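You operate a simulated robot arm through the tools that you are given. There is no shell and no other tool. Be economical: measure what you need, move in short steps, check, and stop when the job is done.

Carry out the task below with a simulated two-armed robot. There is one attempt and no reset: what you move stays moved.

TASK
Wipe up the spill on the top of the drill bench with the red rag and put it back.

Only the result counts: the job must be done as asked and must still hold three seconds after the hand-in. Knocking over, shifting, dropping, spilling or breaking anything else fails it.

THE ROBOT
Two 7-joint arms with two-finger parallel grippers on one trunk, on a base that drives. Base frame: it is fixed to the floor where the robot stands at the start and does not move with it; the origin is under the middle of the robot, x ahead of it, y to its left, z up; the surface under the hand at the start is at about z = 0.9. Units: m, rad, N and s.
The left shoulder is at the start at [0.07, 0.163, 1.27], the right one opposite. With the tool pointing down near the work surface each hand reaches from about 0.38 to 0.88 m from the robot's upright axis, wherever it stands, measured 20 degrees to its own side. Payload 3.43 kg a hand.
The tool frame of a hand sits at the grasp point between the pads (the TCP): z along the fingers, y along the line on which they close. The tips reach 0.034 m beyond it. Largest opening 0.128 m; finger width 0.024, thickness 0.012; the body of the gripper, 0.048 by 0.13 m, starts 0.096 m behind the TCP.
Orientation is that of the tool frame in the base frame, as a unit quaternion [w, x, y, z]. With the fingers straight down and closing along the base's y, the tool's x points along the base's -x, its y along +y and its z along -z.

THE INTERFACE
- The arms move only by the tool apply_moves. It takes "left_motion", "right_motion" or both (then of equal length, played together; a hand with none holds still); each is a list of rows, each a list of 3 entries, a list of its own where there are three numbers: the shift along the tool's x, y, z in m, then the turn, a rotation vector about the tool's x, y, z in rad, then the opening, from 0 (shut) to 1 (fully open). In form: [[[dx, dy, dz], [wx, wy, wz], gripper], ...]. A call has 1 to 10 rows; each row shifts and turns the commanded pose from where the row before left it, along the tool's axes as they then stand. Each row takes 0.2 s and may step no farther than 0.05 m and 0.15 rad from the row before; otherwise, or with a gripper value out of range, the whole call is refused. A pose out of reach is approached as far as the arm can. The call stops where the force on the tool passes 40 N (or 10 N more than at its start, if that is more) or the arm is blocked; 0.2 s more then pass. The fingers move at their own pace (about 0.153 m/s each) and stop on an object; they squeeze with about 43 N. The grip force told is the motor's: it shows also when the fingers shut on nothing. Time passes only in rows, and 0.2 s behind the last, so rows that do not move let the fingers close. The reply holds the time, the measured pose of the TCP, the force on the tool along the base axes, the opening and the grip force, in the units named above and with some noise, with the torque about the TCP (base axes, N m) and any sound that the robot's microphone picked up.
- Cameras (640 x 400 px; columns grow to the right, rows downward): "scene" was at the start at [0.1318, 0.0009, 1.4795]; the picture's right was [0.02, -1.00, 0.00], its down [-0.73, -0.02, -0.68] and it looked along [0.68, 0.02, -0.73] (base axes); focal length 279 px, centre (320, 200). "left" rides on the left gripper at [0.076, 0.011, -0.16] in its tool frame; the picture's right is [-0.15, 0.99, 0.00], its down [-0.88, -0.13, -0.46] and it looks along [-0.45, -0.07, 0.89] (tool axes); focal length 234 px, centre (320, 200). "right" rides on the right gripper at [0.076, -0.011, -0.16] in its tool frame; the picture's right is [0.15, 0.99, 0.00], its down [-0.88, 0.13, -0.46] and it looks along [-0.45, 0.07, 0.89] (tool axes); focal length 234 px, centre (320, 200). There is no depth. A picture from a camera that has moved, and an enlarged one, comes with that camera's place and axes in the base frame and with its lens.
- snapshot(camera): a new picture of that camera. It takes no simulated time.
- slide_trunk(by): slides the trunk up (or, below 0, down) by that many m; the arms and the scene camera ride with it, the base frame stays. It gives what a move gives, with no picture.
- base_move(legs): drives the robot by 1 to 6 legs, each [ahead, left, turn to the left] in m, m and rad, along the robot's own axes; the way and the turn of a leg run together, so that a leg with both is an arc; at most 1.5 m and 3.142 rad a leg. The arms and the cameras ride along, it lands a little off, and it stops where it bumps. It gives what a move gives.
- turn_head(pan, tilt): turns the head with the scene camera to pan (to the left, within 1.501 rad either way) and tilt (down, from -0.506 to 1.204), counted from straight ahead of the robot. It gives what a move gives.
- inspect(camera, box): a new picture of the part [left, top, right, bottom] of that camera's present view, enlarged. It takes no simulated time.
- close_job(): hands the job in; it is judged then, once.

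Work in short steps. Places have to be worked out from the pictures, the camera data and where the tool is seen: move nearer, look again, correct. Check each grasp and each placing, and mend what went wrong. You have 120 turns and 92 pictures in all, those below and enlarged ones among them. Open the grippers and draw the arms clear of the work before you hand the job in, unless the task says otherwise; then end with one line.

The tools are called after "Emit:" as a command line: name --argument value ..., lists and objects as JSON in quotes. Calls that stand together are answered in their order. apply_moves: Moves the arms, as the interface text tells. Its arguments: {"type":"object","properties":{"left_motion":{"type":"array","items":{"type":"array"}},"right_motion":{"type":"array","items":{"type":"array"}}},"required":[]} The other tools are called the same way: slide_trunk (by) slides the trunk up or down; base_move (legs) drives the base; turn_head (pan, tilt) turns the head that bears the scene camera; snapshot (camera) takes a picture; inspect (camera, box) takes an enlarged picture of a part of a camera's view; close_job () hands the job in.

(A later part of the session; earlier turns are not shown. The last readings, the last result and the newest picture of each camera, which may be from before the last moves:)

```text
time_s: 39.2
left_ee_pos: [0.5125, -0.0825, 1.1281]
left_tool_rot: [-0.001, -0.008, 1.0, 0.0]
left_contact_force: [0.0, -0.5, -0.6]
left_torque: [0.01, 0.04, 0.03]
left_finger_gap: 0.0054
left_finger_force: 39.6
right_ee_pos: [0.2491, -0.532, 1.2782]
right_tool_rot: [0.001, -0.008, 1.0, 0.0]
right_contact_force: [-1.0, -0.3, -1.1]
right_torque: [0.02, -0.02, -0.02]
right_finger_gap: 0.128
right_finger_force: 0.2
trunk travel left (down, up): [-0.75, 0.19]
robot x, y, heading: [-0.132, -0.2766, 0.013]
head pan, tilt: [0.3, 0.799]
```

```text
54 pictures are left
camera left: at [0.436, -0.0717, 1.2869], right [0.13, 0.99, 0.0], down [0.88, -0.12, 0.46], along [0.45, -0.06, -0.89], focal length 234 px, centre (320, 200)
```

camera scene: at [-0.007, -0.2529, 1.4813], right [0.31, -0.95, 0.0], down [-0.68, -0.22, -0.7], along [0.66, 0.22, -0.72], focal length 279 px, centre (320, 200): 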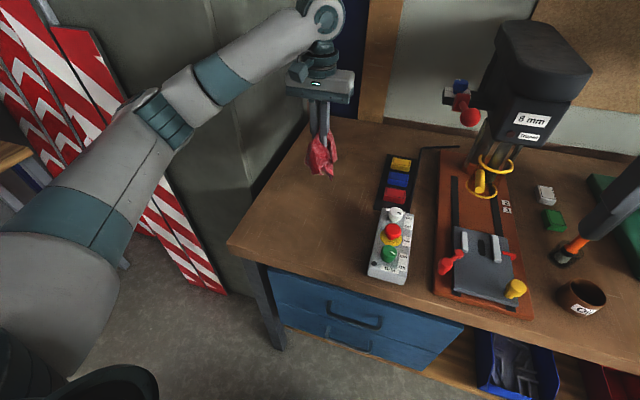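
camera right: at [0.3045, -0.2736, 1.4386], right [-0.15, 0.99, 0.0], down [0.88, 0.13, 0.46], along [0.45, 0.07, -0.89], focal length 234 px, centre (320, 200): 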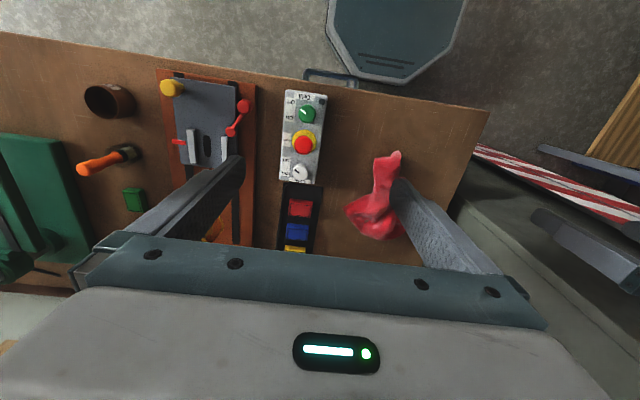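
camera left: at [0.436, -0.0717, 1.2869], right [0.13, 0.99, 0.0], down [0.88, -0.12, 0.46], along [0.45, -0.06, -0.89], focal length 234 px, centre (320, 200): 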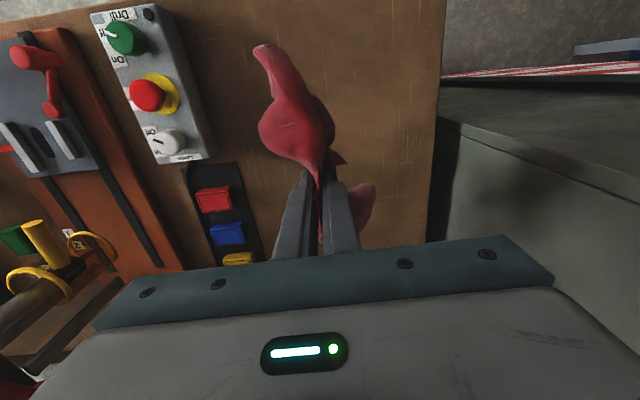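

Nothing obvious beneath. I enlarge the bare wood strongly, looking for a faint film.

Emit:
inspect --camera "scene" --box '[220, 150, 380, 280]'

Emit:
inspect --camera "scene" --box '[490, 140, 640, 240]'

Emit:
inspect --camera "scene" --box '[330, 100, 490, 200]'

```text
3.08 times, centred on (300, 215) of scene
camera zoom: at [-0.007, -0.2529, 1.4813], right [0.31, -0.95, 0.0], down [-0.68, -0.22, -0.7], along [0.66, 0.22, -0.72], focal length 859 px, centre (382, 154)
```

zoom: 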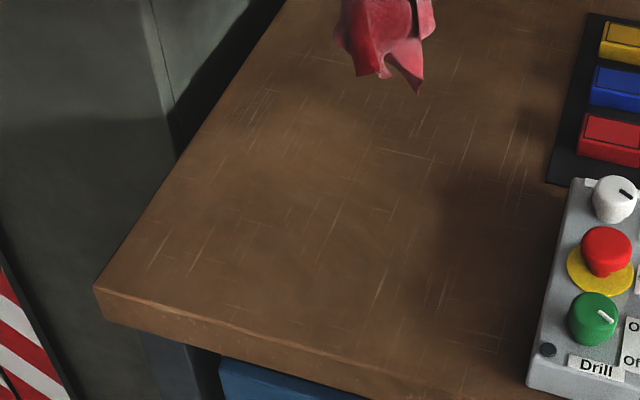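

```text
4.00 times, centred on (565, 190) of scene
camera zoom: at [-0.007, -0.2529, 1.4813], right [0.31, -0.95, 0.0], down [-0.68, -0.22, -0.7], along [0.66, 0.22, -0.72], focal length 1117 px, centre (-660, 240)
```

zoom: 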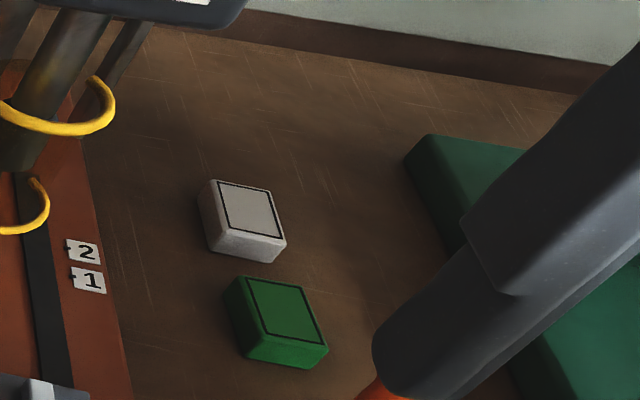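

```text
4.00 times, centred on (410, 150) of scene
camera zoom: at [-0.007, -0.2529, 1.4813], right [0.31, -0.95, 0.0], down [-0.68, -0.22, -0.7], along [0.66, 0.22, -0.72], focal length 1117 px, centre (-40, 400)
```

zoom: 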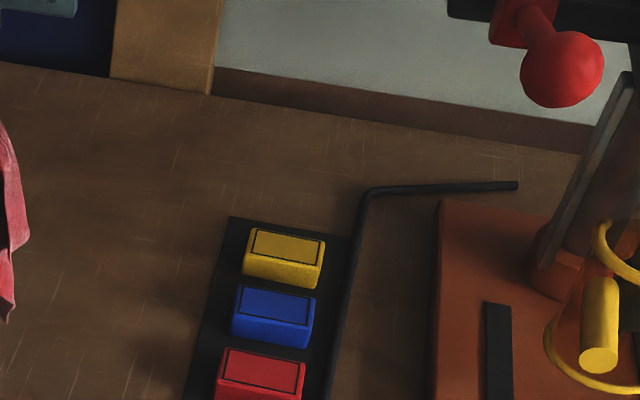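

No clear spill here. I retract the left hand with the rag and drive right to examine the remaining top closely.

Emit:
apply_moves --left_motion '[[[0, 0, -0.05], [0, 0, 0], 0], [[0, 0, -0.05], [0, 0, 0], 0], [[0.05, 0, 0], [0, 0, 0], 0], [[0.05, 0, 0], [0, 0, 0], 0], [[0.05, 0, 0], [0, 0, 0], 0], [[0.05, 0, 0], [0, 0, 0], 0], [[0.03, 0, 0], [0, 0, 0], 0]]'

Emit:
base_move --legs '[[0, -0.2, 0]]'

Emit:
turn_head --pan 0.0 --tilt 0.85

Emit:
snapshot --camera "scene"

```text
time_s: 40.9
left_ee_pos: [0.2812, -0.0845, 1.2283]
left_tool_rot: [0.001, -0.009, 1.0, -0.001]
left_contact_force: [-0.8, -0.8, -0.2]
left_torque: [-0.07, -0.01, 0.0]
left_finger_gap: 0.0052
left_finger_force: 39.9
right_ee_pos: [0.2506, -0.5316, 1.2788]
right_tool_rot: [0.0, -0.007, 1.0, 0.0]
right_contact_force: [0.5, -0.6, 0.0]
right_torque: [0.0, 0.02, 0.03]
right_finger_gap: 0.1281
right_finger_force: 0.1
trunk travel left (down, up): [-0.75, 0.19]
robot x, y, heading: [-0.1347, -0.2773, 0.011]
head pan, tilt: [0.3, 0.799]
```

```text
time_s: 42.4
left_ee_pos: [0.2851, -0.2796, 1.2273]
left_tool_rot: [-0.001, -0.008, 1.0, -0.001]
left_contact_force: [-0.4, 1.0, -0.4]
left_torque: [-0.04, -0.01, 0.04]
left_finger_gap: 0.0052
left_finger_force: 39.5
right_ee_pos: [0.2536, -0.726, 1.2784]
right_tool_rot: [0.0, -0.007, 1.0, -0.001]
right_contact_force: [0.1, -0.2, 0.0]
right_torque: [-0.02, 0.01, -0.03]
right_finger_gap: 0.1279
right_finger_force: 0.1
trunk travel left (down, up): [-0.75, 0.19]
robot x, y, heading: [-0.1337, -0.4699, 0.013]
head pan, tilt: [0.3, 0.799]
```

```text
time_s: 43.2
left_ee_pos: [0.2854, -0.2829, 1.2285]
left_tool_rot: [0.0, -0.008, 1.0, 0.0]
left_contact_force: [0.0, -0.5, -0.9]
left_torque: [0.01, 0.0, 0.04]
left_finger_gap: 0.0049
left_finger_force: 40.0
right_ee_pos: [0.2529, -0.7286, 1.2777]
right_tool_rot: [0.0, -0.007, 1.0, 0.0]
right_contact_force: [-0.6, -0.3, -0.1]
right_torque: [0.01, 0.01, -0.01]
right_finger_gap: 0.1281
right_finger_force: 0.0
trunk travel left (down, up): [-0.75, 0.19]
robot x, y, heading: [-0.1327, -0.4734, 0.013]
head pan, tilt: [0.0, 0.85]
```

```text
50 pictures are left
camera scene: at [-0.0016, -0.4727, 1.4773], right [0.01, -1.0, 0.0], down [-0.75, -0.01, -0.66], along [0.66, 0.01, -0.75], focal length 279 px, centre (320, 200)
```

scene: 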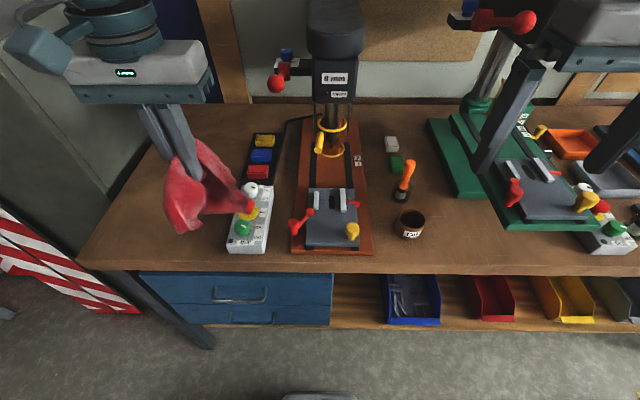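

I enlarge the zone between the drills and the machine bases.

Emit:
inspect --camera "scene" --box '[280, 100, 520, 280]'

Emit:
base_move --legs '[[0, -0.35, 0]]'

Emit:
inspect --camera "scene" --box '[190, 90, 510, 290]'

```text
2.22 times, centred on (400, 190) of scene
camera zoom: at [-0.0016, -0.4727, 1.4773], right [0.01, -1.0, 0.0], down [-0.75, -0.01, -0.66], along [0.66, 0.01, -0.75], focal length 620 px, centre (142, 222)
```

zoom: 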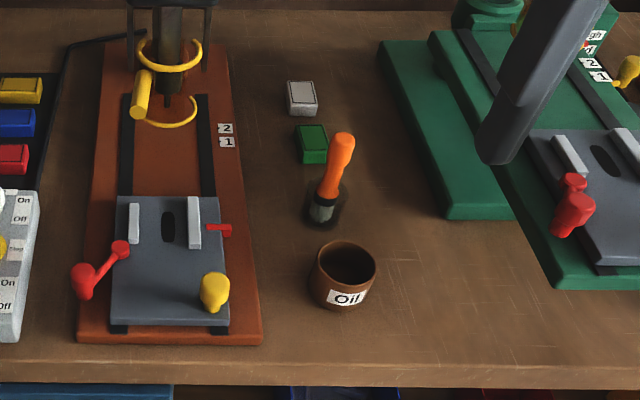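

```text
time_s: 45.5
left_ee_pos: [0.2904, -0.6289, 1.2277]
left_tool_rot: [0.0, -0.008, 1.0, -0.001]
left_contact_force: [-0.2, 0.8, 0.5]
left_torque: [-0.02, 0.02, 0.04]
left_finger_gap: 0.0052
left_finger_force: 39.8
right_ee_pos: [0.2593, -1.075, 1.2789]
right_tool_rot: [-0.001, -0.007, 1.0, 0.0]
right_contact_force: [1.2, 0.4, -0.4]
right_torque: [-0.04, -0.03, 0.0]
right_finger_gap: 0.1282
right_finger_force: 0.0
trunk travel left (down, up): [-0.75, 0.19]
robot x, y, heading: [-0.1267, -0.8241, 0.015]
head pan, tilt: [0.0, 0.85]
```

```text
2.00 times, centred on (350, 190) of scene
camera zoom: at [0.0033, -0.8196, 1.4773], right [0.02, -1.0, 0.0], down [-0.75, -0.01, -0.66], along [0.66, 0.01, -0.75], focal length 558 px, centre (260, 220)
```

zoom: 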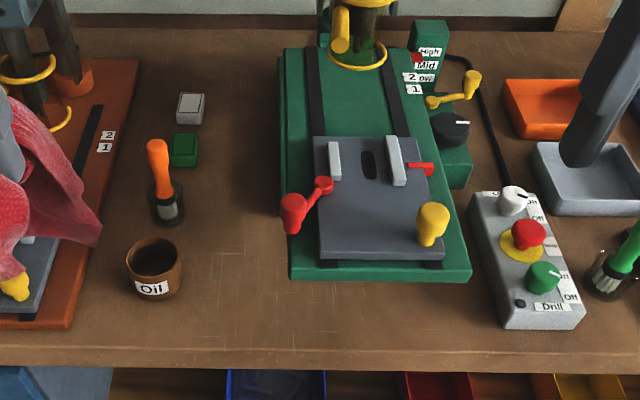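

Around the green brush there are glints like a clear puddle or a glass jar. I enlarge that.

Emit:
base_move --legs '[[0, -0.3, 0]]'

Emit:
inspect --camera "scene" --box '[210, 110, 370, 280]'

Emit:
inspect --camera "scene" --box '[330, 100, 640, 290]'

```text
time_s: 47.5
left_ee_pos: [0.2954, -0.9293, 1.2286]
left_tool_rot: [0.0, -0.01, 1.0, 0.0]
left_contact_force: [0.5, 0.3, 0.5]
left_torque: [-0.04, -0.02, 0.01]
left_finger_gap: 0.005
left_finger_force: 39.4
right_ee_pos: [0.2642, -1.3762, 1.2792]
right_tool_rot: [0.0, -0.009, 1.0, -0.001]
right_contact_force: [0.0, -0.3, 0.2]
right_torque: [0.01, -0.01, 0.02]
right_finger_gap: 0.1281
right_finger_force: 0.1
trunk travel left (down, up): [-0.75, 0.19]
robot x, y, heading: [-0.1252, -1.1203, 0.02]
head pan, tilt: [0.0, 0.85]
```

```text
2.35 times, centred on (290, 195) of scene
camera zoom: at [0.0081, -1.1206, 1.4773], right [0.02, -1.0, 0.0], down [-0.75, -0.01, -0.66], along [0.66, 0.01, -0.75], focal length 657 px, centre (391, 212)
```

zoom: 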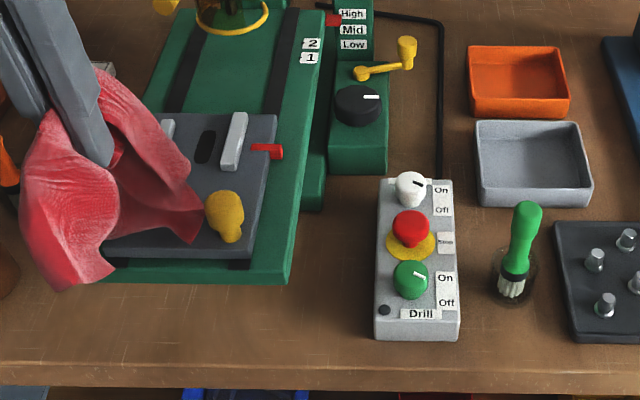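

```text
2.06 times, centred on (485, 195) of scene
camera zoom: at [0.0081, -1.1206, 1.4773], right [0.02, -1.0, 0.0], down [-0.75, -0.01, -0.66], along [0.66, 0.01, -0.75], focal length 576 px, centre (-21, 210)
```

zoom: 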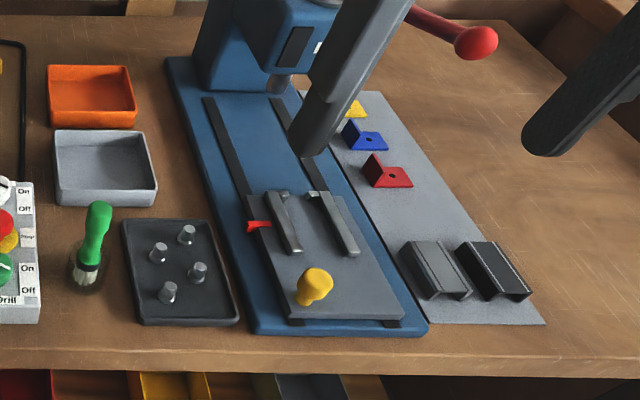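

Those are brush jars. I look at the right end and the next bench.

Emit:
base_move --legs '[[0, -0.4, 0]]'

Emit:
snapshot --camera "scene"

Emit:
inspect --camera "scene" --box '[270, 60, 590, 260]'

Emit:
turn_head --pan -0.9 --tilt 0.5

Emit:
snapshot --camera "scene"

```text
time_s: 50.0
left_ee_pos: [0.3002, -1.3241, 1.2272]
left_tool_rot: [0.0, -0.012, 1.0, 0.0]
left_contact_force: [0.3, -0.8, 0.0]
left_torque: [-0.04, -0.02, 0.01]
left_finger_gap: 0.0051
left_finger_force: 39.1
right_ee_pos: [0.2725, -1.772, 1.279]
right_tool_rot: [-0.001, -0.012, 1.0, -0.001]
right_contact_force: [0.0, -0.6, 0.4]
right_torque: [-0.02, -0.01, -0.01]
right_finger_gap: 0.1278
right_finger_force: 0.1
trunk travel left (down, up): [-0.75, 0.19]
robot x, y, heading: [-0.1128, -1.5211, 0.022]
head pan, tilt: [0.0, 0.85]
```

```text
45 pictures are left
camera scene: at [0.0158, -1.5178, 1.4773], right [0.02, -1.0, 0.0], down [-0.75, -0.02, -0.66], along [0.66, 0.01, -0.75], focal length 279 px, centre (320, 200)
```

scene: 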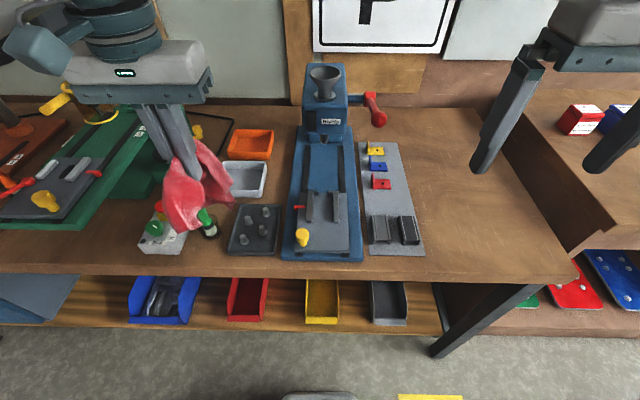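

```text
2.00 times, centred on (430, 160) of scene
camera zoom: at [0.0158, -1.5178, 1.4773], right [0.02, -1.0, 0.0], down [-0.75, -0.02, -0.66], along [0.66, 0.01, -0.75], focal length 558 px, centre (100, 280)
```

zoom: 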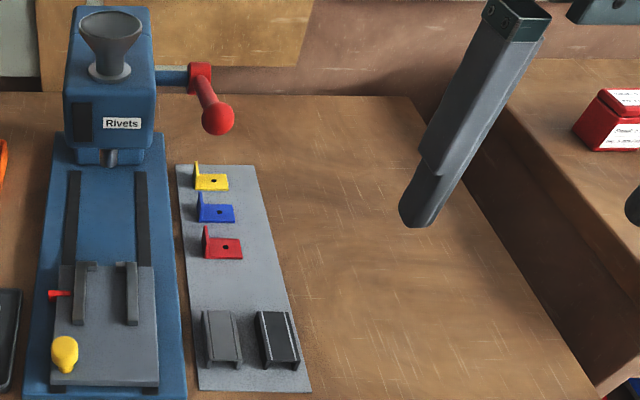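

```text
time_s: 51.2
left_ee_pos: [0.3017, -1.3257, 1.2273]
left_tool_rot: [0.0, -0.012, 1.0, 0.001]
left_contact_force: [0.8, 0.0, -0.1]
left_torque: [-0.04, 0.0, 0.04]
left_finger_gap: 0.0051
left_finger_force: 39.4
right_ee_pos: [0.2733, -1.7721, 1.2769]
right_tool_rot: [0.0, -0.013, 1.0, -0.001]
right_contact_force: [0.4, 0.3, 0.6]
right_torque: [0.0, 0.03, -0.01]
right_finger_gap: 0.1281
right_finger_force: 0.0
trunk travel left (down, up): [-0.75, 0.19]
robot x, y, heading: [-0.1147, -1.5204, 0.021]
head pan, tilt: [-0.901, 0.499]
```

```text
43 pictures are left
camera scene: at [-0.0042, -1.5906, 1.5073], right [-0.77, -0.64, 0.0], down [-0.31, 0.37, -0.88], along [0.56, -0.68, -0.48], focal length 279 px, centre (320, 200)
```

scene: 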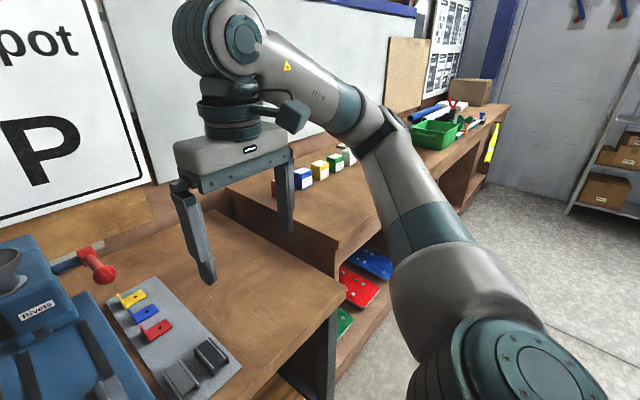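

At the bare right end the wood grain looks curved at one place; I enlarge that more.

Emit:
turn_head --pan -0.35 --tilt 0.8

Emit:
inspect --camera "scene" --box '[250, 100, 470, 290]'

Emit:
snapshot --camera "right"

```text
time_s: 52.2
left_ee_pos: [0.3009, -1.3252, 1.2279]
left_tool_rot: [-0.001, -0.012, 1.0, -0.001]
left_contact_force: [-0.5, -0.3, -0.8]
left_torque: [-0.02, -0.02, 0.02]
left_finger_gap: 0.0052
left_finger_force: 39.9
right_ee_pos: [0.2734, -1.7724, 1.2773]
right_tool_rot: [-0.001, -0.012, 1.0, -0.001]
right_contact_force: [0.2, -0.7, 0.6]
right_torque: [0.02, 0.03, 0.0]
right_finger_gap: 0.1284
right_finger_force: 0.0
trunk travel left (down, up): [-0.75, 0.19]
robot x, y, heading: [-0.111, -1.5202, 0.025]
head pan, tilt: [-0.351, 0.799]
```

```text
2.11 times, centred on (360, 195) of scene
camera zoom: at [0.014, -1.5465, 1.4814], right [-0.32, -0.95, 0.0], down [-0.68, 0.23, -0.7], along [0.66, -0.23, -0.72], focal length 588 px, centre (236, 210)
```

zoom: 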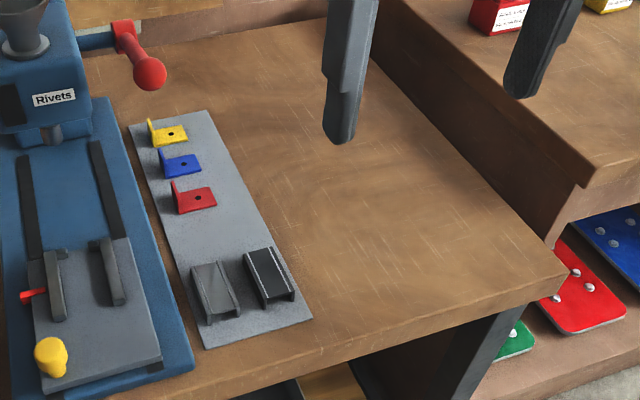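

```text
41 pictures are left
camera right: at [0.1979, -1.7859, 1.4381], right [-0.17, 0.99, 0.0], down [0.88, 0.15, 0.46], along [0.45, 0.08, -0.89], focal length 234 px, centre (320, 200)
```

right: 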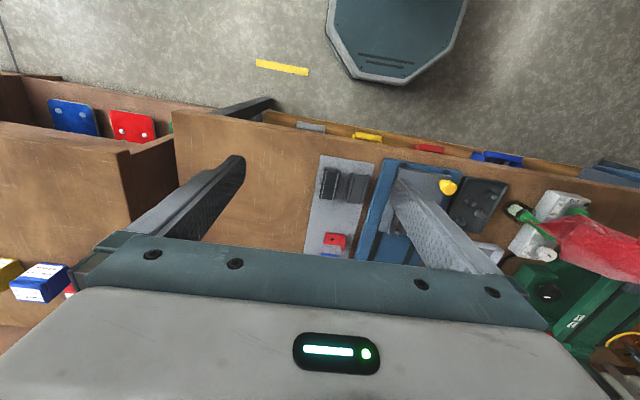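

A faint curved feature shows near (0.5, -1.95) in both views. I zoom in strongly there, and lift the right hand away first is not needed yet.

Emit:
inspect --camera "scene" --box '[340, 130, 460, 250]'

Emit:
inspect --camera "right" --box '[160, 90, 400, 260]'

```text
3.33 times, centred on (400, 190) of scene
camera zoom: at [0.014, -1.5465, 1.4814], right [-0.32, -0.95, 0.0], down [-0.68, 0.23, -0.7], along [0.66, -0.23, -0.72], focal length 931 px, centre (53, 233)
```

zoom: 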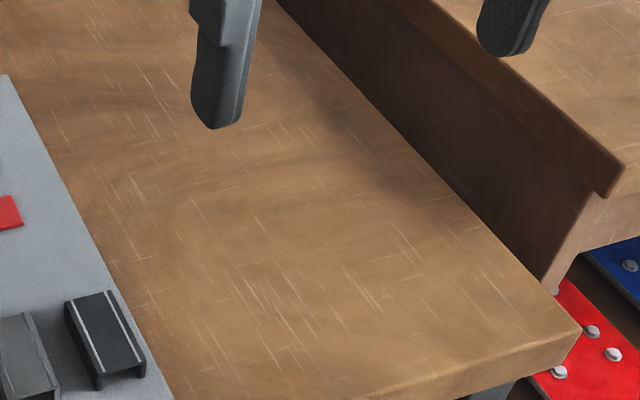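

```text
2.35 times, centred on (280, 175) of right
camera zoom: at [0.1979, -1.7859, 1.4381], right [-0.17, 0.99, 0.0], down [0.88, 0.15, 0.46], along [0.45, 0.08, -0.89], focal length 551 px, centre (414, 259)
```

zoom: 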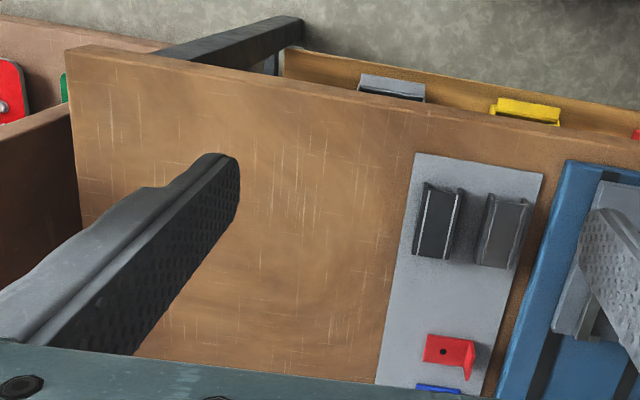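

Just wood grain. The "drill bench" could be elsewhere; I look behind by panning and turning the base after backing off.

Emit:
turn_head --pan -1.5 --tilt 0.35

Emit:
snapshot --camera "scene"

Emit:
turn_head --pan 1.5 --tilt 0.35

Emit:
snapshot --camera "scene"

```text
time_s: 53.6
left_ee_pos: [0.3013, -1.3247, 1.2284]
left_tool_rot: [0.001, -0.012, 1.0, -0.001]
left_contact_force: [0.3, 0.2, 1.0]
left_torque: [-0.02, 0.0, -0.01]
left_finger_gap: 0.0051
left_finger_force: 39.1
right_ee_pos: [0.2739, -1.7723, 1.2768]
right_tool_rot: [0.0, -0.012, 1.0, 0.0]
right_contact_force: [-0.7, -0.7, 0.1]
right_torque: [0.03, 0.0, -0.02]
right_finger_gap: 0.1277
right_finger_force: 0.1
trunk travel left (down, up): [-0.75, 0.19]
robot x, y, heading: [-0.1177, -1.515, 0.02]
head pan, tilt: [-1.499, 0.351]
```

```text
38 pictures are left
camera scene: at [-0.0535, -1.6132, 1.521], right [-1.0, -0.09, 0.0], down [-0.03, 0.34, -0.94], along [0.09, -0.93, -0.34], focal length 279 px, centre (320, 200)
```

scene: 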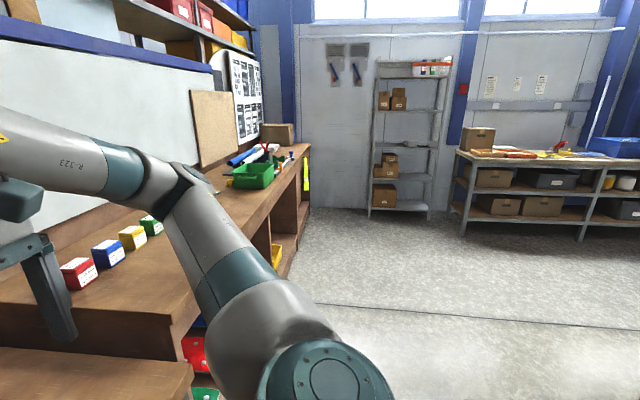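

```text
time_s: 56.2
left_ee_pos: [0.3009, -1.3238, 1.2281]
left_tool_rot: [0.0, -0.012, 1.0, 0.0]
left_contact_force: [0.7, -0.1, -0.2]
left_torque: [-0.02, 0.04, 0.07]
left_finger_gap: 0.0051
left_finger_force: 39.1
right_ee_pos: [0.2729, -1.7728, 1.2788]
right_tool_rot: [0.0, -0.012, 1.0, 0.0]
right_contact_force: [0.6, -0.4, 0.0]
right_torque: [-0.03, -0.01, 0.0]
right_finger_gap: 0.1279
right_finger_force: 0.2
trunk travel left (down, up): [-0.75, 0.19]
robot x, y, heading: [-0.1169, -1.5228, 0.02]
head pan, tilt: [1.499, 0.351]
```

```text
37 pictures are left
camera scene: at [-0.0577, -1.4275, 1.521], right [1.0, -0.05, 0.0], down [-0.02, -0.34, -0.94], along [0.05, 0.94, -0.34], focal length 279 px, centre (320, 200)
```

scene: 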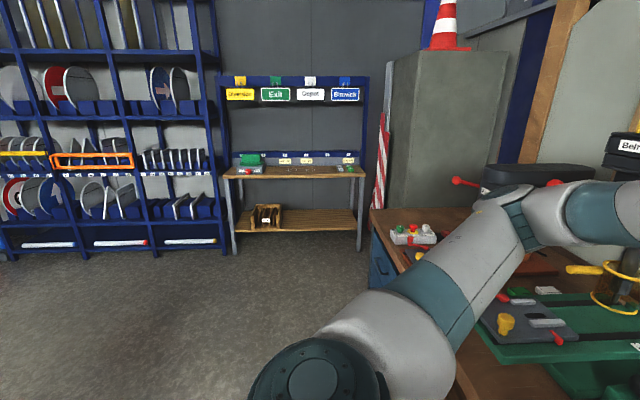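

I go back to near the start position, where the left end of the bench lies between my hands, and look carefully there again.

Emit:
base_move --legs '[[-0.02, 1.48, 0]]'

Emit:
turn_head --pan -0.1 --tilt 0.75

Emit:
snapshot --camera "scene"

Emit:
inspect --camera "scene" --box '[260, 100, 480, 280]'

```text
time_s: 63.5
left_ee_pos: [0.2367, 0.157, 1.228]
left_tool_rot: [0.0, -0.019, 1.0, 0.0]
left_contact_force: [-0.7, -0.1, 0.2]
left_torque: [-0.03, 0.02, 0.05]
left_finger_gap: 0.0052
left_finger_force: 39.4
right_ee_pos: [0.213, -0.2925, 1.2779]
right_tool_rot: [0.0, -0.017, 1.0, -0.001]
right_contact_force: [1.0, 0.0, 0.0]
right_torque: [0.01, -0.01, 0.02]
right_finger_gap: 0.1281
right_finger_force: 0.0
trunk travel left (down, up): [-0.75, 0.19]
robot x, y, heading: [-0.1767, -0.0468, 0.036]
head pan, tilt: [1.499, 0.351]
```

```text
time_s: 65.2
left_ee_pos: [0.2358, 0.1563, 1.228]
left_tool_rot: [-0.001, -0.019, 1.0, 0.0]
left_contact_force: [-0.2, 0.7, 0.1]
left_torque: [-0.02, -0.01, 0.04]
left_finger_gap: 0.0052
left_finger_force: 39.5
right_ee_pos: [0.2133, -0.292, 1.2785]
right_tool_rot: [0.001, -0.018, 1.0, -0.001]
right_contact_force: [0.0, 0.9, 0.5]
right_torque: [-0.06, -0.02, -0.01]
right_finger_gap: 0.1278
right_finger_force: 0.2
trunk travel left (down, up): [-0.75, 0.19]
robot x, y, heading: [-0.1786, -0.0464, 0.035]
head pan, tilt: [-0.099, 0.75]
```

```text
36 pictures are left
camera scene: at [-0.0418, -0.0493, 1.4853], right [-0.06, -1.0, 0.0], down [-0.68, 0.04, -0.73], along [0.73, -0.05, -0.68], focal length 279 px, centre (320, 200)
```

scene: 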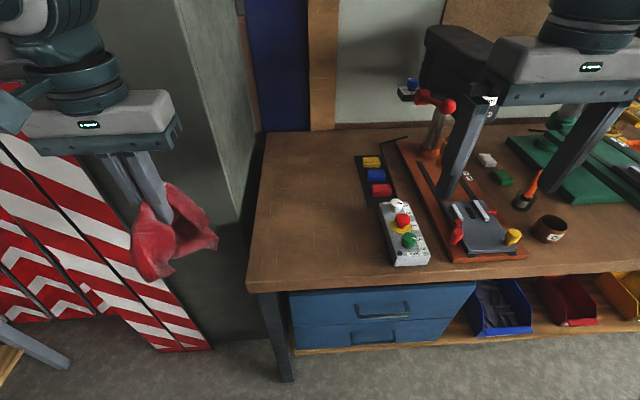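

```text
2.22 times, centred on (370, 190) of scene
camera zoom: at [-0.0418, -0.0493, 1.4853], right [-0.06, -1.0, 0.0], down [-0.68, 0.04, -0.73], along [0.73, -0.05, -0.68], focal length 620 px, centre (209, 222)
```

zoom: 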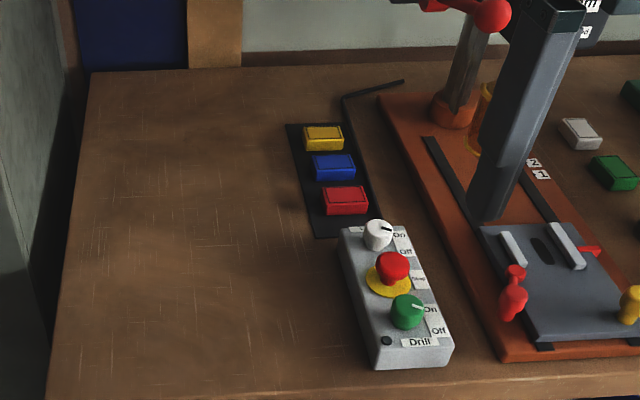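

The left end is clean. The orange brush stands in a dark round patch near the oil cup; I zoom on it.

Emit:
inspect --camera "scene" --box '[480, 140, 600, 250]'

Emit:
base_move --legs '[[0.0, -0.6, -0.03]]'

Emit:
inspect --camera "scene" --box '[280, 120, 440, 260]'

```text
3.64 times, centred on (540, 195) of scene
camera zoom: at [-0.0418, -0.0493, 1.4853], right [-0.06, -1.0, 0.0], down [-0.68, 0.04, -0.73], along [0.73, -0.05, -0.68], focal length 1015 px, centre (-480, 218)
```

zoom: 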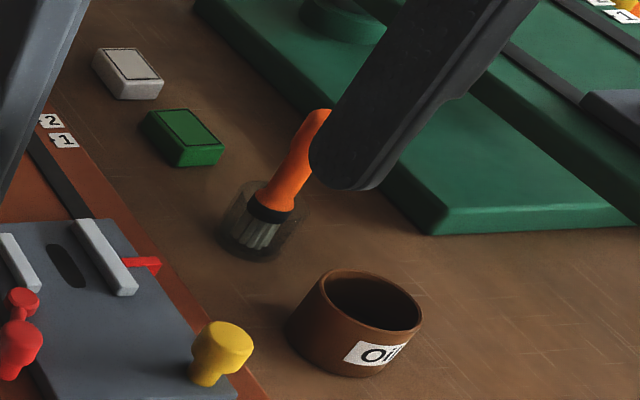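

```text
time_s: 68.6
left_ee_pos: [0.2538, -0.4636, 1.2278]
left_tool_rot: [0.0, -0.003, 1.0, -0.001]
left_contact_force: [-0.6, 0.2, -0.7]
left_torque: [-0.02, -0.01, 0.01]
left_finger_gap: 0.0053
left_finger_force: 39.8
right_ee_pos: [0.2189, -0.9094, 1.2777]
right_tool_rot: [0.001, -0.004, 1.0, 0.0]
right_contact_force: [0.5, -0.4, -0.3]
right_torque: [0.0, -0.01, 0.01]
right_finger_gap: 0.1281
right_finger_force: 0.2
trunk travel left (down, up): [-0.75, 0.19]
robot x, y, heading: [-0.1658, -0.6527, 0.005]
head pan, tilt: [-0.099, 0.75]
```

```text
2.86 times, centred on (360, 190) of scene
camera zoom: at [-0.03, -0.6592, 1.4853], right [-0.09, -1.0, 0.0], down [-0.68, 0.06, -0.73], along [0.73, -0.07, -0.68], focal length 798 px, centre (206, 229)
```

zoom: 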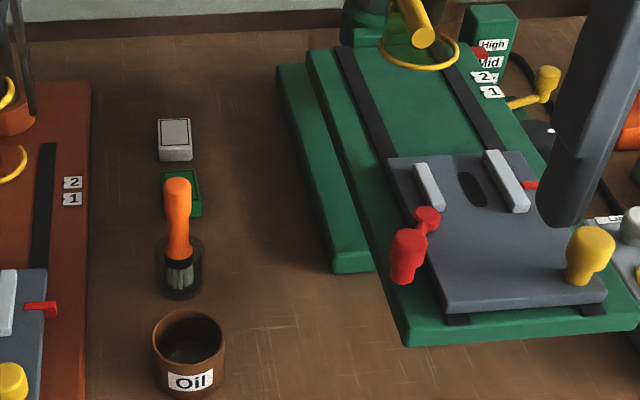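

Only a jar. A clear film would show best at a grazing angle, so I back off, lower the trunk and look along the surface.

Emit:
base_move --legs '[[-0.3, 0, 0]]'

Emit:
slide_trunk --by -0.33

Emit:
turn_head --pan -0.5 --tilt 0.3

Emit:
snapshot --camera "scene"

Emit:
turn_head --pan 0.3 --tilt 0.3

Emit:
snapshot --camera "scene"

```text
time_s: 70.6
left_ee_pos: [-0.0431, -0.4654, 1.2272]
left_tool_rot: [0.0, -0.003, 1.0, -0.001]
left_contact_force: [-0.1, -0.2, 0.6]
left_torque: [-0.04, 0.01, 0.05]
left_finger_gap: 0.0052
left_finger_force: 39.5
right_ee_pos: [-0.0777, -0.9124, 1.2774]
right_tool_rot: [0.0, -0.002, 1.0, 0.001]
right_contact_force: [-0.4, 0.6, -0.1]
right_torque: [0.0, -0.02, -0.01]
right_finger_gap: 0.1282
right_finger_force: 0.1
trunk travel left (down, up): [-0.75, 0.19]
robot x, y, heading: [-0.4635, -0.6529, -0.002]
head pan, tilt: [-0.099, 0.75]
```

```text
time_s: 73.9
left_ee_pos: [-0.0438, -0.465, 0.8982]
left_tool_rot: [0.0, -0.003, 1.0, -0.001]
left_contact_force: [0.3, -0.1, -0.6]
left_torque: [0.0, 0.01, 0.01]
left_finger_gap: 0.005
left_finger_force: 39.2
right_ee_pos: [-0.0798, -0.9118, 0.9476]
right_tool_rot: [0.0, -0.001, 1.0, 0.0]
right_contact_force: [0.1, -0.6, -0.7]
right_torque: [-0.01, -0.02, -0.01]
right_finger_gap: 0.1279
right_finger_force: 0.0
trunk travel left (down, up): [-0.42, 0.52]
robot x, y, heading: [-0.462, -0.6561, 0.003]
head pan, tilt: [-0.099, 0.75]
```

```text
time_s: 74.8
left_ee_pos: [-0.0426, -0.465, 0.8971]
left_tool_rot: [0.0, -0.003, 1.0, -0.001]
left_contact_force: [0.2, 0.3, 0.0]
left_torque: [-0.02, 0.01, 0.03]
left_finger_gap: 0.0053
left_finger_force: 39.6
right_ee_pos: [-0.0805, -0.9127, 0.9482]
right_tool_rot: [0.0, -0.002, 1.0, 0.0]
right_contact_force: [-0.2, 0.3, 0.4]
right_torque: [0.01, 0.05, 0.0]
right_finger_gap: 0.128
right_finger_force: 0.1
trunk travel left (down, up): [-0.42, 0.52]
robot x, y, heading: [-0.4612, -0.6538, 0.002]
head pan, tilt: [-0.499, 0.3]
```

```text
32 pictures are left
camera scene: at [-0.3284, -0.6977, 1.1956], right [-0.48, -0.88, 0.0], down [-0.26, 0.14, -0.95], along [0.84, -0.45, -0.3], focal length 279 px, centre (320, 200)
```

scene: 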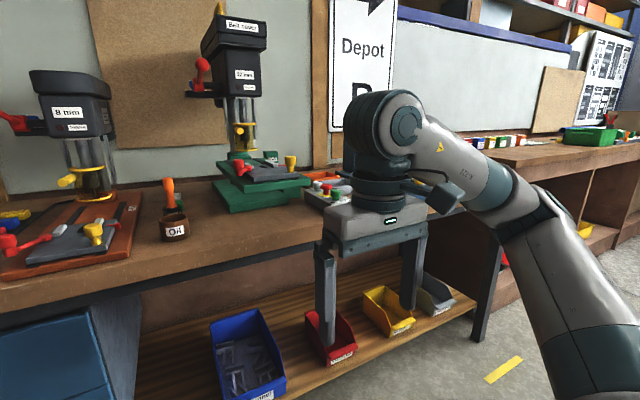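

```text
time_s: 75.9
left_ee_pos: [-0.0441, -0.4653, 0.8977]
left_tool_rot: [0.0, -0.003, 1.0, -0.001]
left_contact_force: [0.3, 0.5, 0.5]
left_torque: [0.01, 0.01, 0.05]
left_finger_gap: 0.0051
left_finger_force: 39.4
right_ee_pos: [-0.0806, -0.9131, 0.9482]
right_tool_rot: [0.0, -0.001, 1.0, 0.0]
right_contact_force: [-0.6, 0.2, -0.5]
right_torque: [-0.01, 0.02, 0.0]
right_finger_gap: 0.1279
right_finger_force: 0.0
trunk travel left (down, up): [-0.42, 0.52]
robot x, y, heading: [-0.4606, -0.6525, 0.003]
head pan, tilt: [0.3, 0.3]
```

```text
31 pictures are left
camera scene: at [-0.3214, -0.6255, 1.1957], right [0.3, -0.95, 0.0], down [-0.28, -0.09, -0.96], along [0.91, 0.28, -0.3], focal length 279 px, centre (320, 200)
```

scene: 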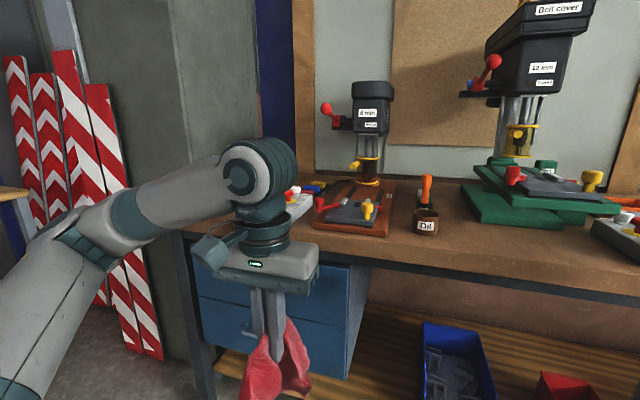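

I zoom on the surface at this grazing view.

Emit:
inspect --camera "scene" --box '[360, 160, 640, 290]'

Emit:
base_move --legs '[[0, -0.7, 0]]'

Emit:
turn_head --pan 0.0 --tilt 0.3

Emit:
snapshot --camera "scene"

```text
2.29 times, centred on (500, 225) of scene
camera zoom: at [-0.3214, -0.6255, 1.1957], right [0.3, -0.95, 0.0], down [-0.28, -0.09, -0.96], along [0.91, 0.28, -0.3], focal length 638 px, centre (-91, 143)
```

zoom: 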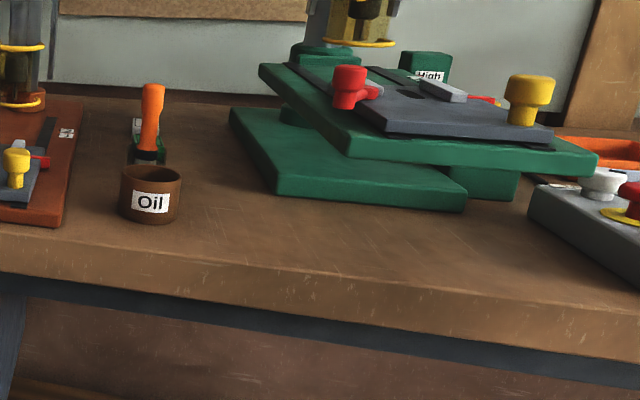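

```text
time_s: 79.8
left_ee_pos: [-0.0436, -1.1742, 0.8987]
left_tool_rot: [0.001, 0.003, 1.0, 0.0]
left_contact_force: [0.3, 0.4, -0.8]
left_torque: [-0.01, 0.0, 0.04]
left_finger_gap: 0.0052
left_finger_force: 39.8
right_ee_pos: [-0.0845, -1.6187, 0.9483]
right_tool_rot: [0.0, 0.002, 1.0, 0.0]
right_contact_force: [-0.3, -0.1, -0.5]
right_torque: [0.03, 0.04, 0.02]
right_finger_gap: 0.128
right_finger_force: 0.1
trunk travel left (down, up): [-0.42, 0.52]
robot x, y, heading: [-0.4671, -1.3574, -0.007]
head pan, tilt: [0.3, 0.3]
```

```text
time_s: 80.6
left_ee_pos: [-0.0427, -1.1725, 0.8982]
left_tool_rot: [0.0, 0.002, 1.0, -0.002]
left_contact_force: [-0.3, -0.6, 0.2]
left_torque: [-0.02, 0.0, 0.04]
left_finger_gap: 0.0051
left_finger_force: 39.2
right_ee_pos: [-0.0849, -1.6193, 0.9474]
right_tool_rot: [0.001, 0.002, 1.0, 0.001]
right_contact_force: [0.1, 0.8, -0.1]
right_torque: [-0.02, 0.0, 0.01]
right_finger_gap: 0.1279
right_finger_force: 0.1
trunk travel left (down, up): [-0.42, 0.52]
robot x, y, heading: [-0.4625, -1.3572, -0.01]
head pan, tilt: [0.0, 0.3]
```

```text
29 pictures are left
camera scene: at [-0.3188, -1.3582, 1.1957], right [-0.01, -1.0, 0.0], down [-0.3, 0.0, -0.96], along [0.96, -0.01, -0.3], focal length 279 px, centre (320, 200)
```

scene: 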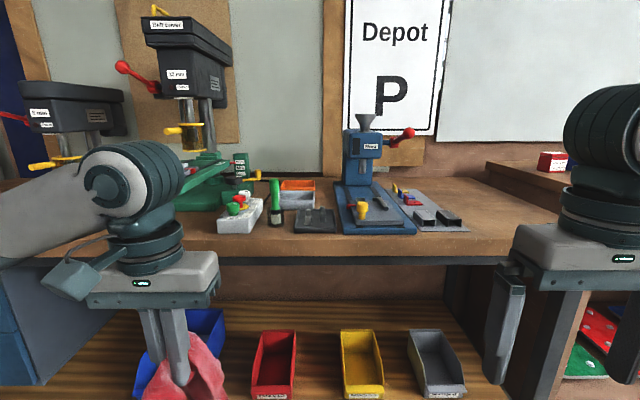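

The 12 mm drill's table is raised over the bench; a spill may hide under it. I go left, lower the camera and look under.

Emit:
base_move --legs '[[0, 0.4, 0]]'

Emit:
slide_trunk --by -0.17

Emit:
turn_head --pan 0.0 --tilt 0.15

Emit:
inspect --camera "scene" --box '[170, 120, 490, 320]'

```text
time_s: 83.1
left_ee_pos: [-0.0375, -0.7738, 0.8966]
left_tool_rot: [0.0, 0.006, 1.0, -0.001]
left_contact_force: [0.3, 0.3, -1.2]
left_torque: [-0.05, -0.02, 0.04]
left_finger_gap: 0.0052
left_finger_force: 39.9
right_ee_pos: [-0.0812, -1.2192, 0.9489]
right_tool_rot: [0.0, 0.006, 1.0, 0.0]
right_contact_force: [-1.0, -0.3, -0.7]
right_torque: [-0.05, -0.04, 0.0]
right_finger_gap: 0.128
right_finger_force: 0.0
trunk travel left (down, up): [-0.42, 0.52]
robot x, y, heading: [-0.4624, -0.9514, -0.013]
head pan, tilt: [0.0, 0.3]
```

```text
time_s: 85.0
left_ee_pos: [-0.0381, -0.7741, 0.7274]
left_tool_rot: [0.0, 0.006, 1.0, 0.0]
left_contact_force: [-0.1, 0.1, -0.3]
left_torque: [-0.02, 0.0, 0.02]
left_finger_gap: 0.0051
left_finger_force: 39.3
right_ee_pos: [-0.0813, -1.2205, 0.7782]
right_tool_rot: [-0.001, 0.007, 1.0, 0.0]
right_contact_force: [0.5, -0.1, 0.2]
right_torque: [-0.01, 0.0, 0.0]
right_finger_gap: 0.1281
right_finger_force: 0.0
trunk travel left (down, up): [-0.25, 0.69]
robot x, y, heading: [-0.4581, -0.9516, -0.015]
head pan, tilt: [0.0, 0.3]
```

```text
time_s: 85.7
left_ee_pos: [-0.0372, -0.773, 0.7273]
left_tool_rot: [0.0, 0.007, 1.0, -0.002]
left_contact_force: [-0.1, -0.3, -0.6]
left_torque: [-0.02, -0.01, 0.04]
left_finger_gap: 0.0053
left_finger_force: 39.5
right_ee_pos: [-0.0809, -1.2199, 0.7778]
right_tool_rot: [0.0, 0.006, 1.0, 0.001]
right_contact_force: [0.4, 0.0, -0.8]
right_torque: [0.03, 0.05, -0.04]
right_finger_gap: 0.1281
right_finger_force: 0.0
trunk travel left (down, up): [-0.25, 0.69]
robot x, y, heading: [-0.4604, -0.9535, -0.014]
head pan, tilt: [0.0, 0.15]
```

```text
2.00 times, centred on (330, 220) of scene
camera zoom: at [-0.315, -0.9569, 1.0396], right [-0.01, -1.0, 0.0], down [-0.15, 0.0, -0.99], along [0.99, -0.01, -0.15], focal length 558 px, centre (300, 160)
```

zoom: 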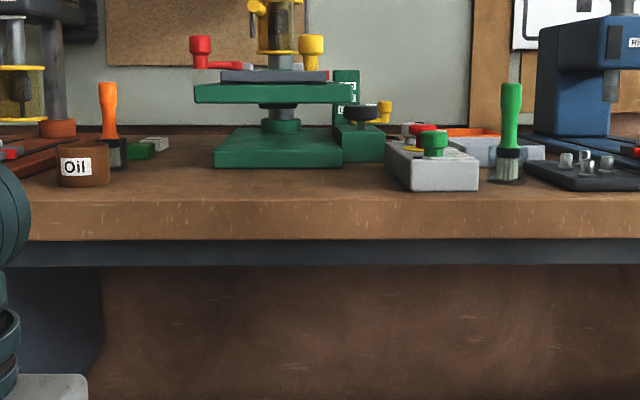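

Nothing under there either. I take the grazing look at the bare right end.

Emit:
slide_trunk --by 0.17

Emit:
base_move --legs '[[0, -0.75, 0.01]]'

Emit:
turn_head --pan -0.15 --tilt 0.3

Emit:
inspect --camera "scene" --box '[190, 140, 470, 280]'

```text
time_s: 87.6
left_ee_pos: [-0.0366, -0.7734, 0.8992]
left_tool_rot: [0.0, 0.006, 1.0, -0.001]
left_contact_force: [0.5, 0.0, -0.7]
left_torque: [-0.02, 0.03, 0.02]
left_finger_gap: 0.0051
left_finger_force: 39.6
right_ee_pos: [-0.0827, -1.2199, 0.9471]
right_tool_rot: [0.0, 0.006, 1.0, 0.0]
right_contact_force: [0.2, -0.6, 0.1]
right_torque: [0.01, -0.01, 0.0]
right_finger_gap: 0.1281
right_finger_force: 0.1
trunk travel left (down, up): [-0.42, 0.52]
robot x, y, heading: [-0.4612, -0.9538, -0.015]
head pan, tilt: [0.0, 0.15]
```

```text
time_s: 91.6
left_ee_pos: [-0.0466, -1.5156, 0.8981]
left_tool_rot: [0.0, 0.004, 1.0, 0.0]
left_contact_force: [0.0, -0.8, -0.7]
left_torque: [0.02, 0.03, 0.03]
left_finger_gap: 0.0052
left_finger_force: 39.4
right_ee_pos: [-0.0892, -1.9604, 0.9472]
right_tool_rot: [0.0, 0.003, 1.0, 0.0]
right_contact_force: [0.5, 0.9, -1.1]
right_torque: [0.02, 0.04, 0.04]
right_finger_gap: 0.1279
right_finger_force: 0.1
trunk travel left (down, up): [-0.42, 0.52]
robot x, y, heading: [-0.4709, -1.6941, -0.014]
head pan, tilt: [0.0, 0.15]
```

```text
time_s: 92.3
left_ee_pos: [-0.0466, -1.515, 0.8975]
left_tool_rot: [0.0, 0.003, 1.0, -0.001]
left_contact_force: [0.8, 0.5, -0.2]
left_torque: [-0.04, 0.0, 0.04]
left_finger_gap: 0.0053
left_finger_force: 38.4
right_ee_pos: [-0.0895, -1.9618, 0.9481]
right_tool_rot: [0.0, 0.005, 1.0, 0.0]
right_contact_force: [-1.2, -0.3, -0.1]
right_torque: [0.01, 0.01, -0.02]
right_finger_gap: 0.128
right_finger_force: 0.1
trunk travel left (down, up): [-0.42, 0.52]
robot x, y, heading: [-0.4718, -1.6951, -0.008]
head pan, tilt: [-0.15, 0.3]
```

```text
2.29 times, centred on (330, 210) of scene
camera zoom: at [-0.3246, -1.7129, 1.1957], right [-0.16, -0.99, 0.0], down [-0.29, 0.05, -0.96], along [0.94, -0.15, -0.3], focal length 638 px, centre (297, 177)
```

zoom: 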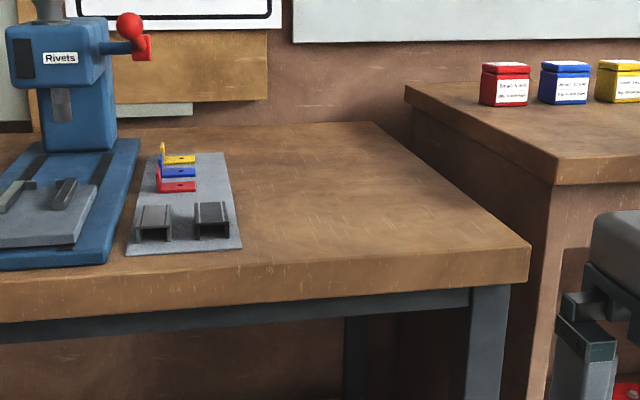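

Clean too. Now the same grazing look at the left end and between the drills.

Emit:
base_move --legs '[[0, 0.9, 0], [0, 0.75, 0.01]]'

Emit:
turn_head --pan -0.1 --tilt 0.3

Emit:
inspect --camera "scene" --box '[200, 130, 480, 290]'

```text
time_s: 100.8
left_ee_pos: [-0.0359, 0.1451, 0.8977]
left_tool_rot: [0.0, 0.0, 1.0, -0.001]
left_contact_force: [-1.2, -0.1, -0.4]
left_torque: [-0.02, 0.01, 0.02]
left_finger_gap: 0.0052
left_finger_force: 39.8
right_ee_pos: [-0.0747, -0.3, 0.9475]
right_tool_rot: [0.0, 0.0, 1.0, 0.0]
right_contact_force: [0.6, -0.5, -0.2]
right_torque: [-0.04, 0.01, 0.02]
right_finger_gap: 0.1279
right_finger_force: 0.0
trunk travel left (down, up): [-0.42, 0.52]
robot x, y, heading: [-0.4575, -0.0427, -0.001]
head pan, tilt: [-0.15, 0.3]
```

```text
time_s: 101.4
left_ee_pos: [-0.0348, 0.146, 0.8981]
left_tool_rot: [0.001, 0.0, 1.0, -0.001]
left_contact_force: [0.3, 0.3, 0.3]
left_torque: [-0.02, 0.02, 0.01]
left_finger_gap: 0.0049
left_finger_force: 39.1
right_ee_pos: [-0.0749, -0.3018, 0.9482]
right_tool_rot: [0.0, 0.0, 1.0, 0.0]
right_contact_force: [0.2, -0.3, 0.0]
right_torque: [0.02, 0.01, -0.02]
right_finger_gap: 0.1281
right_finger_force: 0.0
trunk travel left (down, up): [-0.42, 0.52]
robot x, y, heading: [-0.4578, -0.0376, -0.002]
head pan, tilt: [-0.099, 0.3]
```

```text
2.29 times, centred on (340, 210) of scene
camera zoom: at [-0.3111, -0.0507, 1.1957], right [-0.1, -0.99, 0.0], down [-0.29, 0.03, -0.96], along [0.95, -0.1, -0.3], focal length 638 px, centre (274, 177)
```

zoom: 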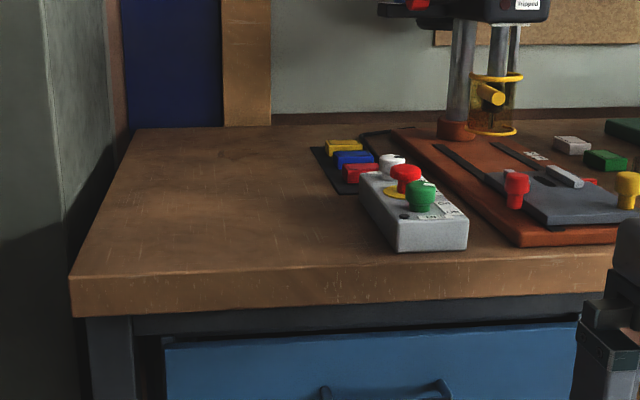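

There is a faint irregular patch toward the back at about (0.75, -0.1). I enlarge it.

Emit:
inspect --camera "scene" --box '[240, 175, 360, 240]'

```text
5.33 times, centred on (300, 208) of scene
camera zoom: at [-0.3111, -0.0507, 1.1957], right [-0.1, -0.99, 0.0], down [-0.29, 0.03, -0.96], along [0.95, -0.1, -0.3], focal length 1489 px, centre (427, 160)
```

zoom: 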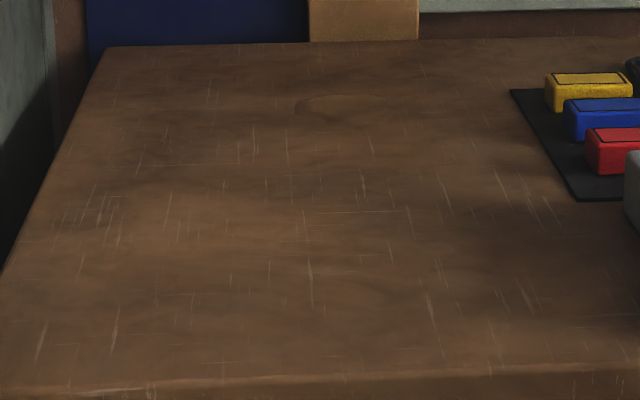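

That is a faint clear puddle, about 7–9 cm wide, near (0.77, -0.10). I raise the trunk again and drive to where the left arm can reach it.

Emit:
slide_trunk --by 0.33

Emit:
base_move --legs '[[0, -0.36, 0], [0.46, 0, 0]]'

Emit:
turn_head --pan 0.4 --tilt 0.7

Emit:
snapshot --camera "scene"

```text
time_s: 104.7
left_ee_pos: [-0.0357, 0.1469, 1.2279]
left_tool_rot: [0.0, 0.0, 1.0, -0.001]
left_contact_force: [-0.1, 0.0, 0.1]
left_torque: [-0.02, -0.02, 0.03]
left_finger_gap: 0.005
left_finger_force: 39.5
right_ee_pos: [-0.0751, -0.3009, 1.2789]
right_tool_rot: [0.0, 0.0, 1.0, 0.0]
right_contact_force: [-0.3, -1.0, 0.5]
right_torque: [-0.01, 0.0, -0.03]
right_finger_gap: 0.1278
right_finger_force: 0.0
trunk travel left (down, up): [-0.75, 0.19]
robot x, y, heading: [-0.4562, -0.0454, 0.003]
head pan, tilt: [-0.099, 0.3]
```

```text
time_s: 109.3
left_ee_pos: [0.4257, -0.2022, 1.2285]
left_tool_rot: [0.001, -0.004, 1.0, -0.001]
left_contact_force: [-0.1, -0.3, -0.2]
left_torque: [0.01, 0.04, 0.03]
left_finger_gap: 0.0051
left_finger_force: 39.3
right_ee_pos: [0.3905, -0.6481, 1.2772]
right_tool_rot: [0.0, -0.004, 1.0, 0.0]
right_contact_force: [1.1, -0.1, 0.5]
right_torque: [0.01, 0.02, 0.0]
right_finger_gap: 0.1282
right_finger_force: 0.1
trunk travel left (down, up): [-0.75, 0.19]
robot x, y, heading: [0.0106, -0.3901, 0.001]
head pan, tilt: [-0.099, 0.3]
```

```text
time_s: 110.2
left_ee_pos: [0.4264, -0.2021, 1.2282]
left_tool_rot: [0.0, -0.004, 1.0, -0.001]
left_contact_force: [-0.5, -0.4, 0.0]
left_torque: [-0.02, 0.0, 0.01]
left_finger_gap: 0.005
left_finger_force: 39.1
right_ee_pos: [0.3895, -0.6486, 1.2785]
right_tool_rot: [0.0, -0.003, 1.0, 0.0]
right_contact_force: [-0.5, -0.9, -0.4]
right_torque: [0.03, -0.02, -0.01]
right_finger_gap: 0.1281
right_finger_force: 0.1
trunk travel left (down, up): [-0.75, 0.19]
robot x, y, heading: [0.0101, -0.3901, 0.006]
head pan, tilt: [0.4, 0.7]
```

```text
24 pictures are left
camera scene: at [0.1372, -0.3578, 1.4897], right [0.39, -0.92, 0.0], down [-0.59, -0.25, -0.77], along [0.7, 0.3, -0.64], focal length 279 px, centre (320, 200)
```

scene: 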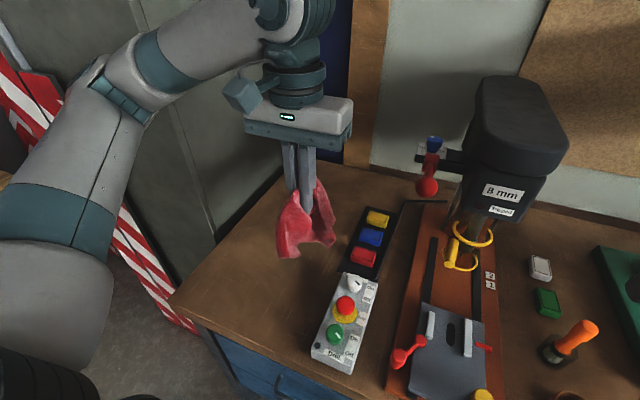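

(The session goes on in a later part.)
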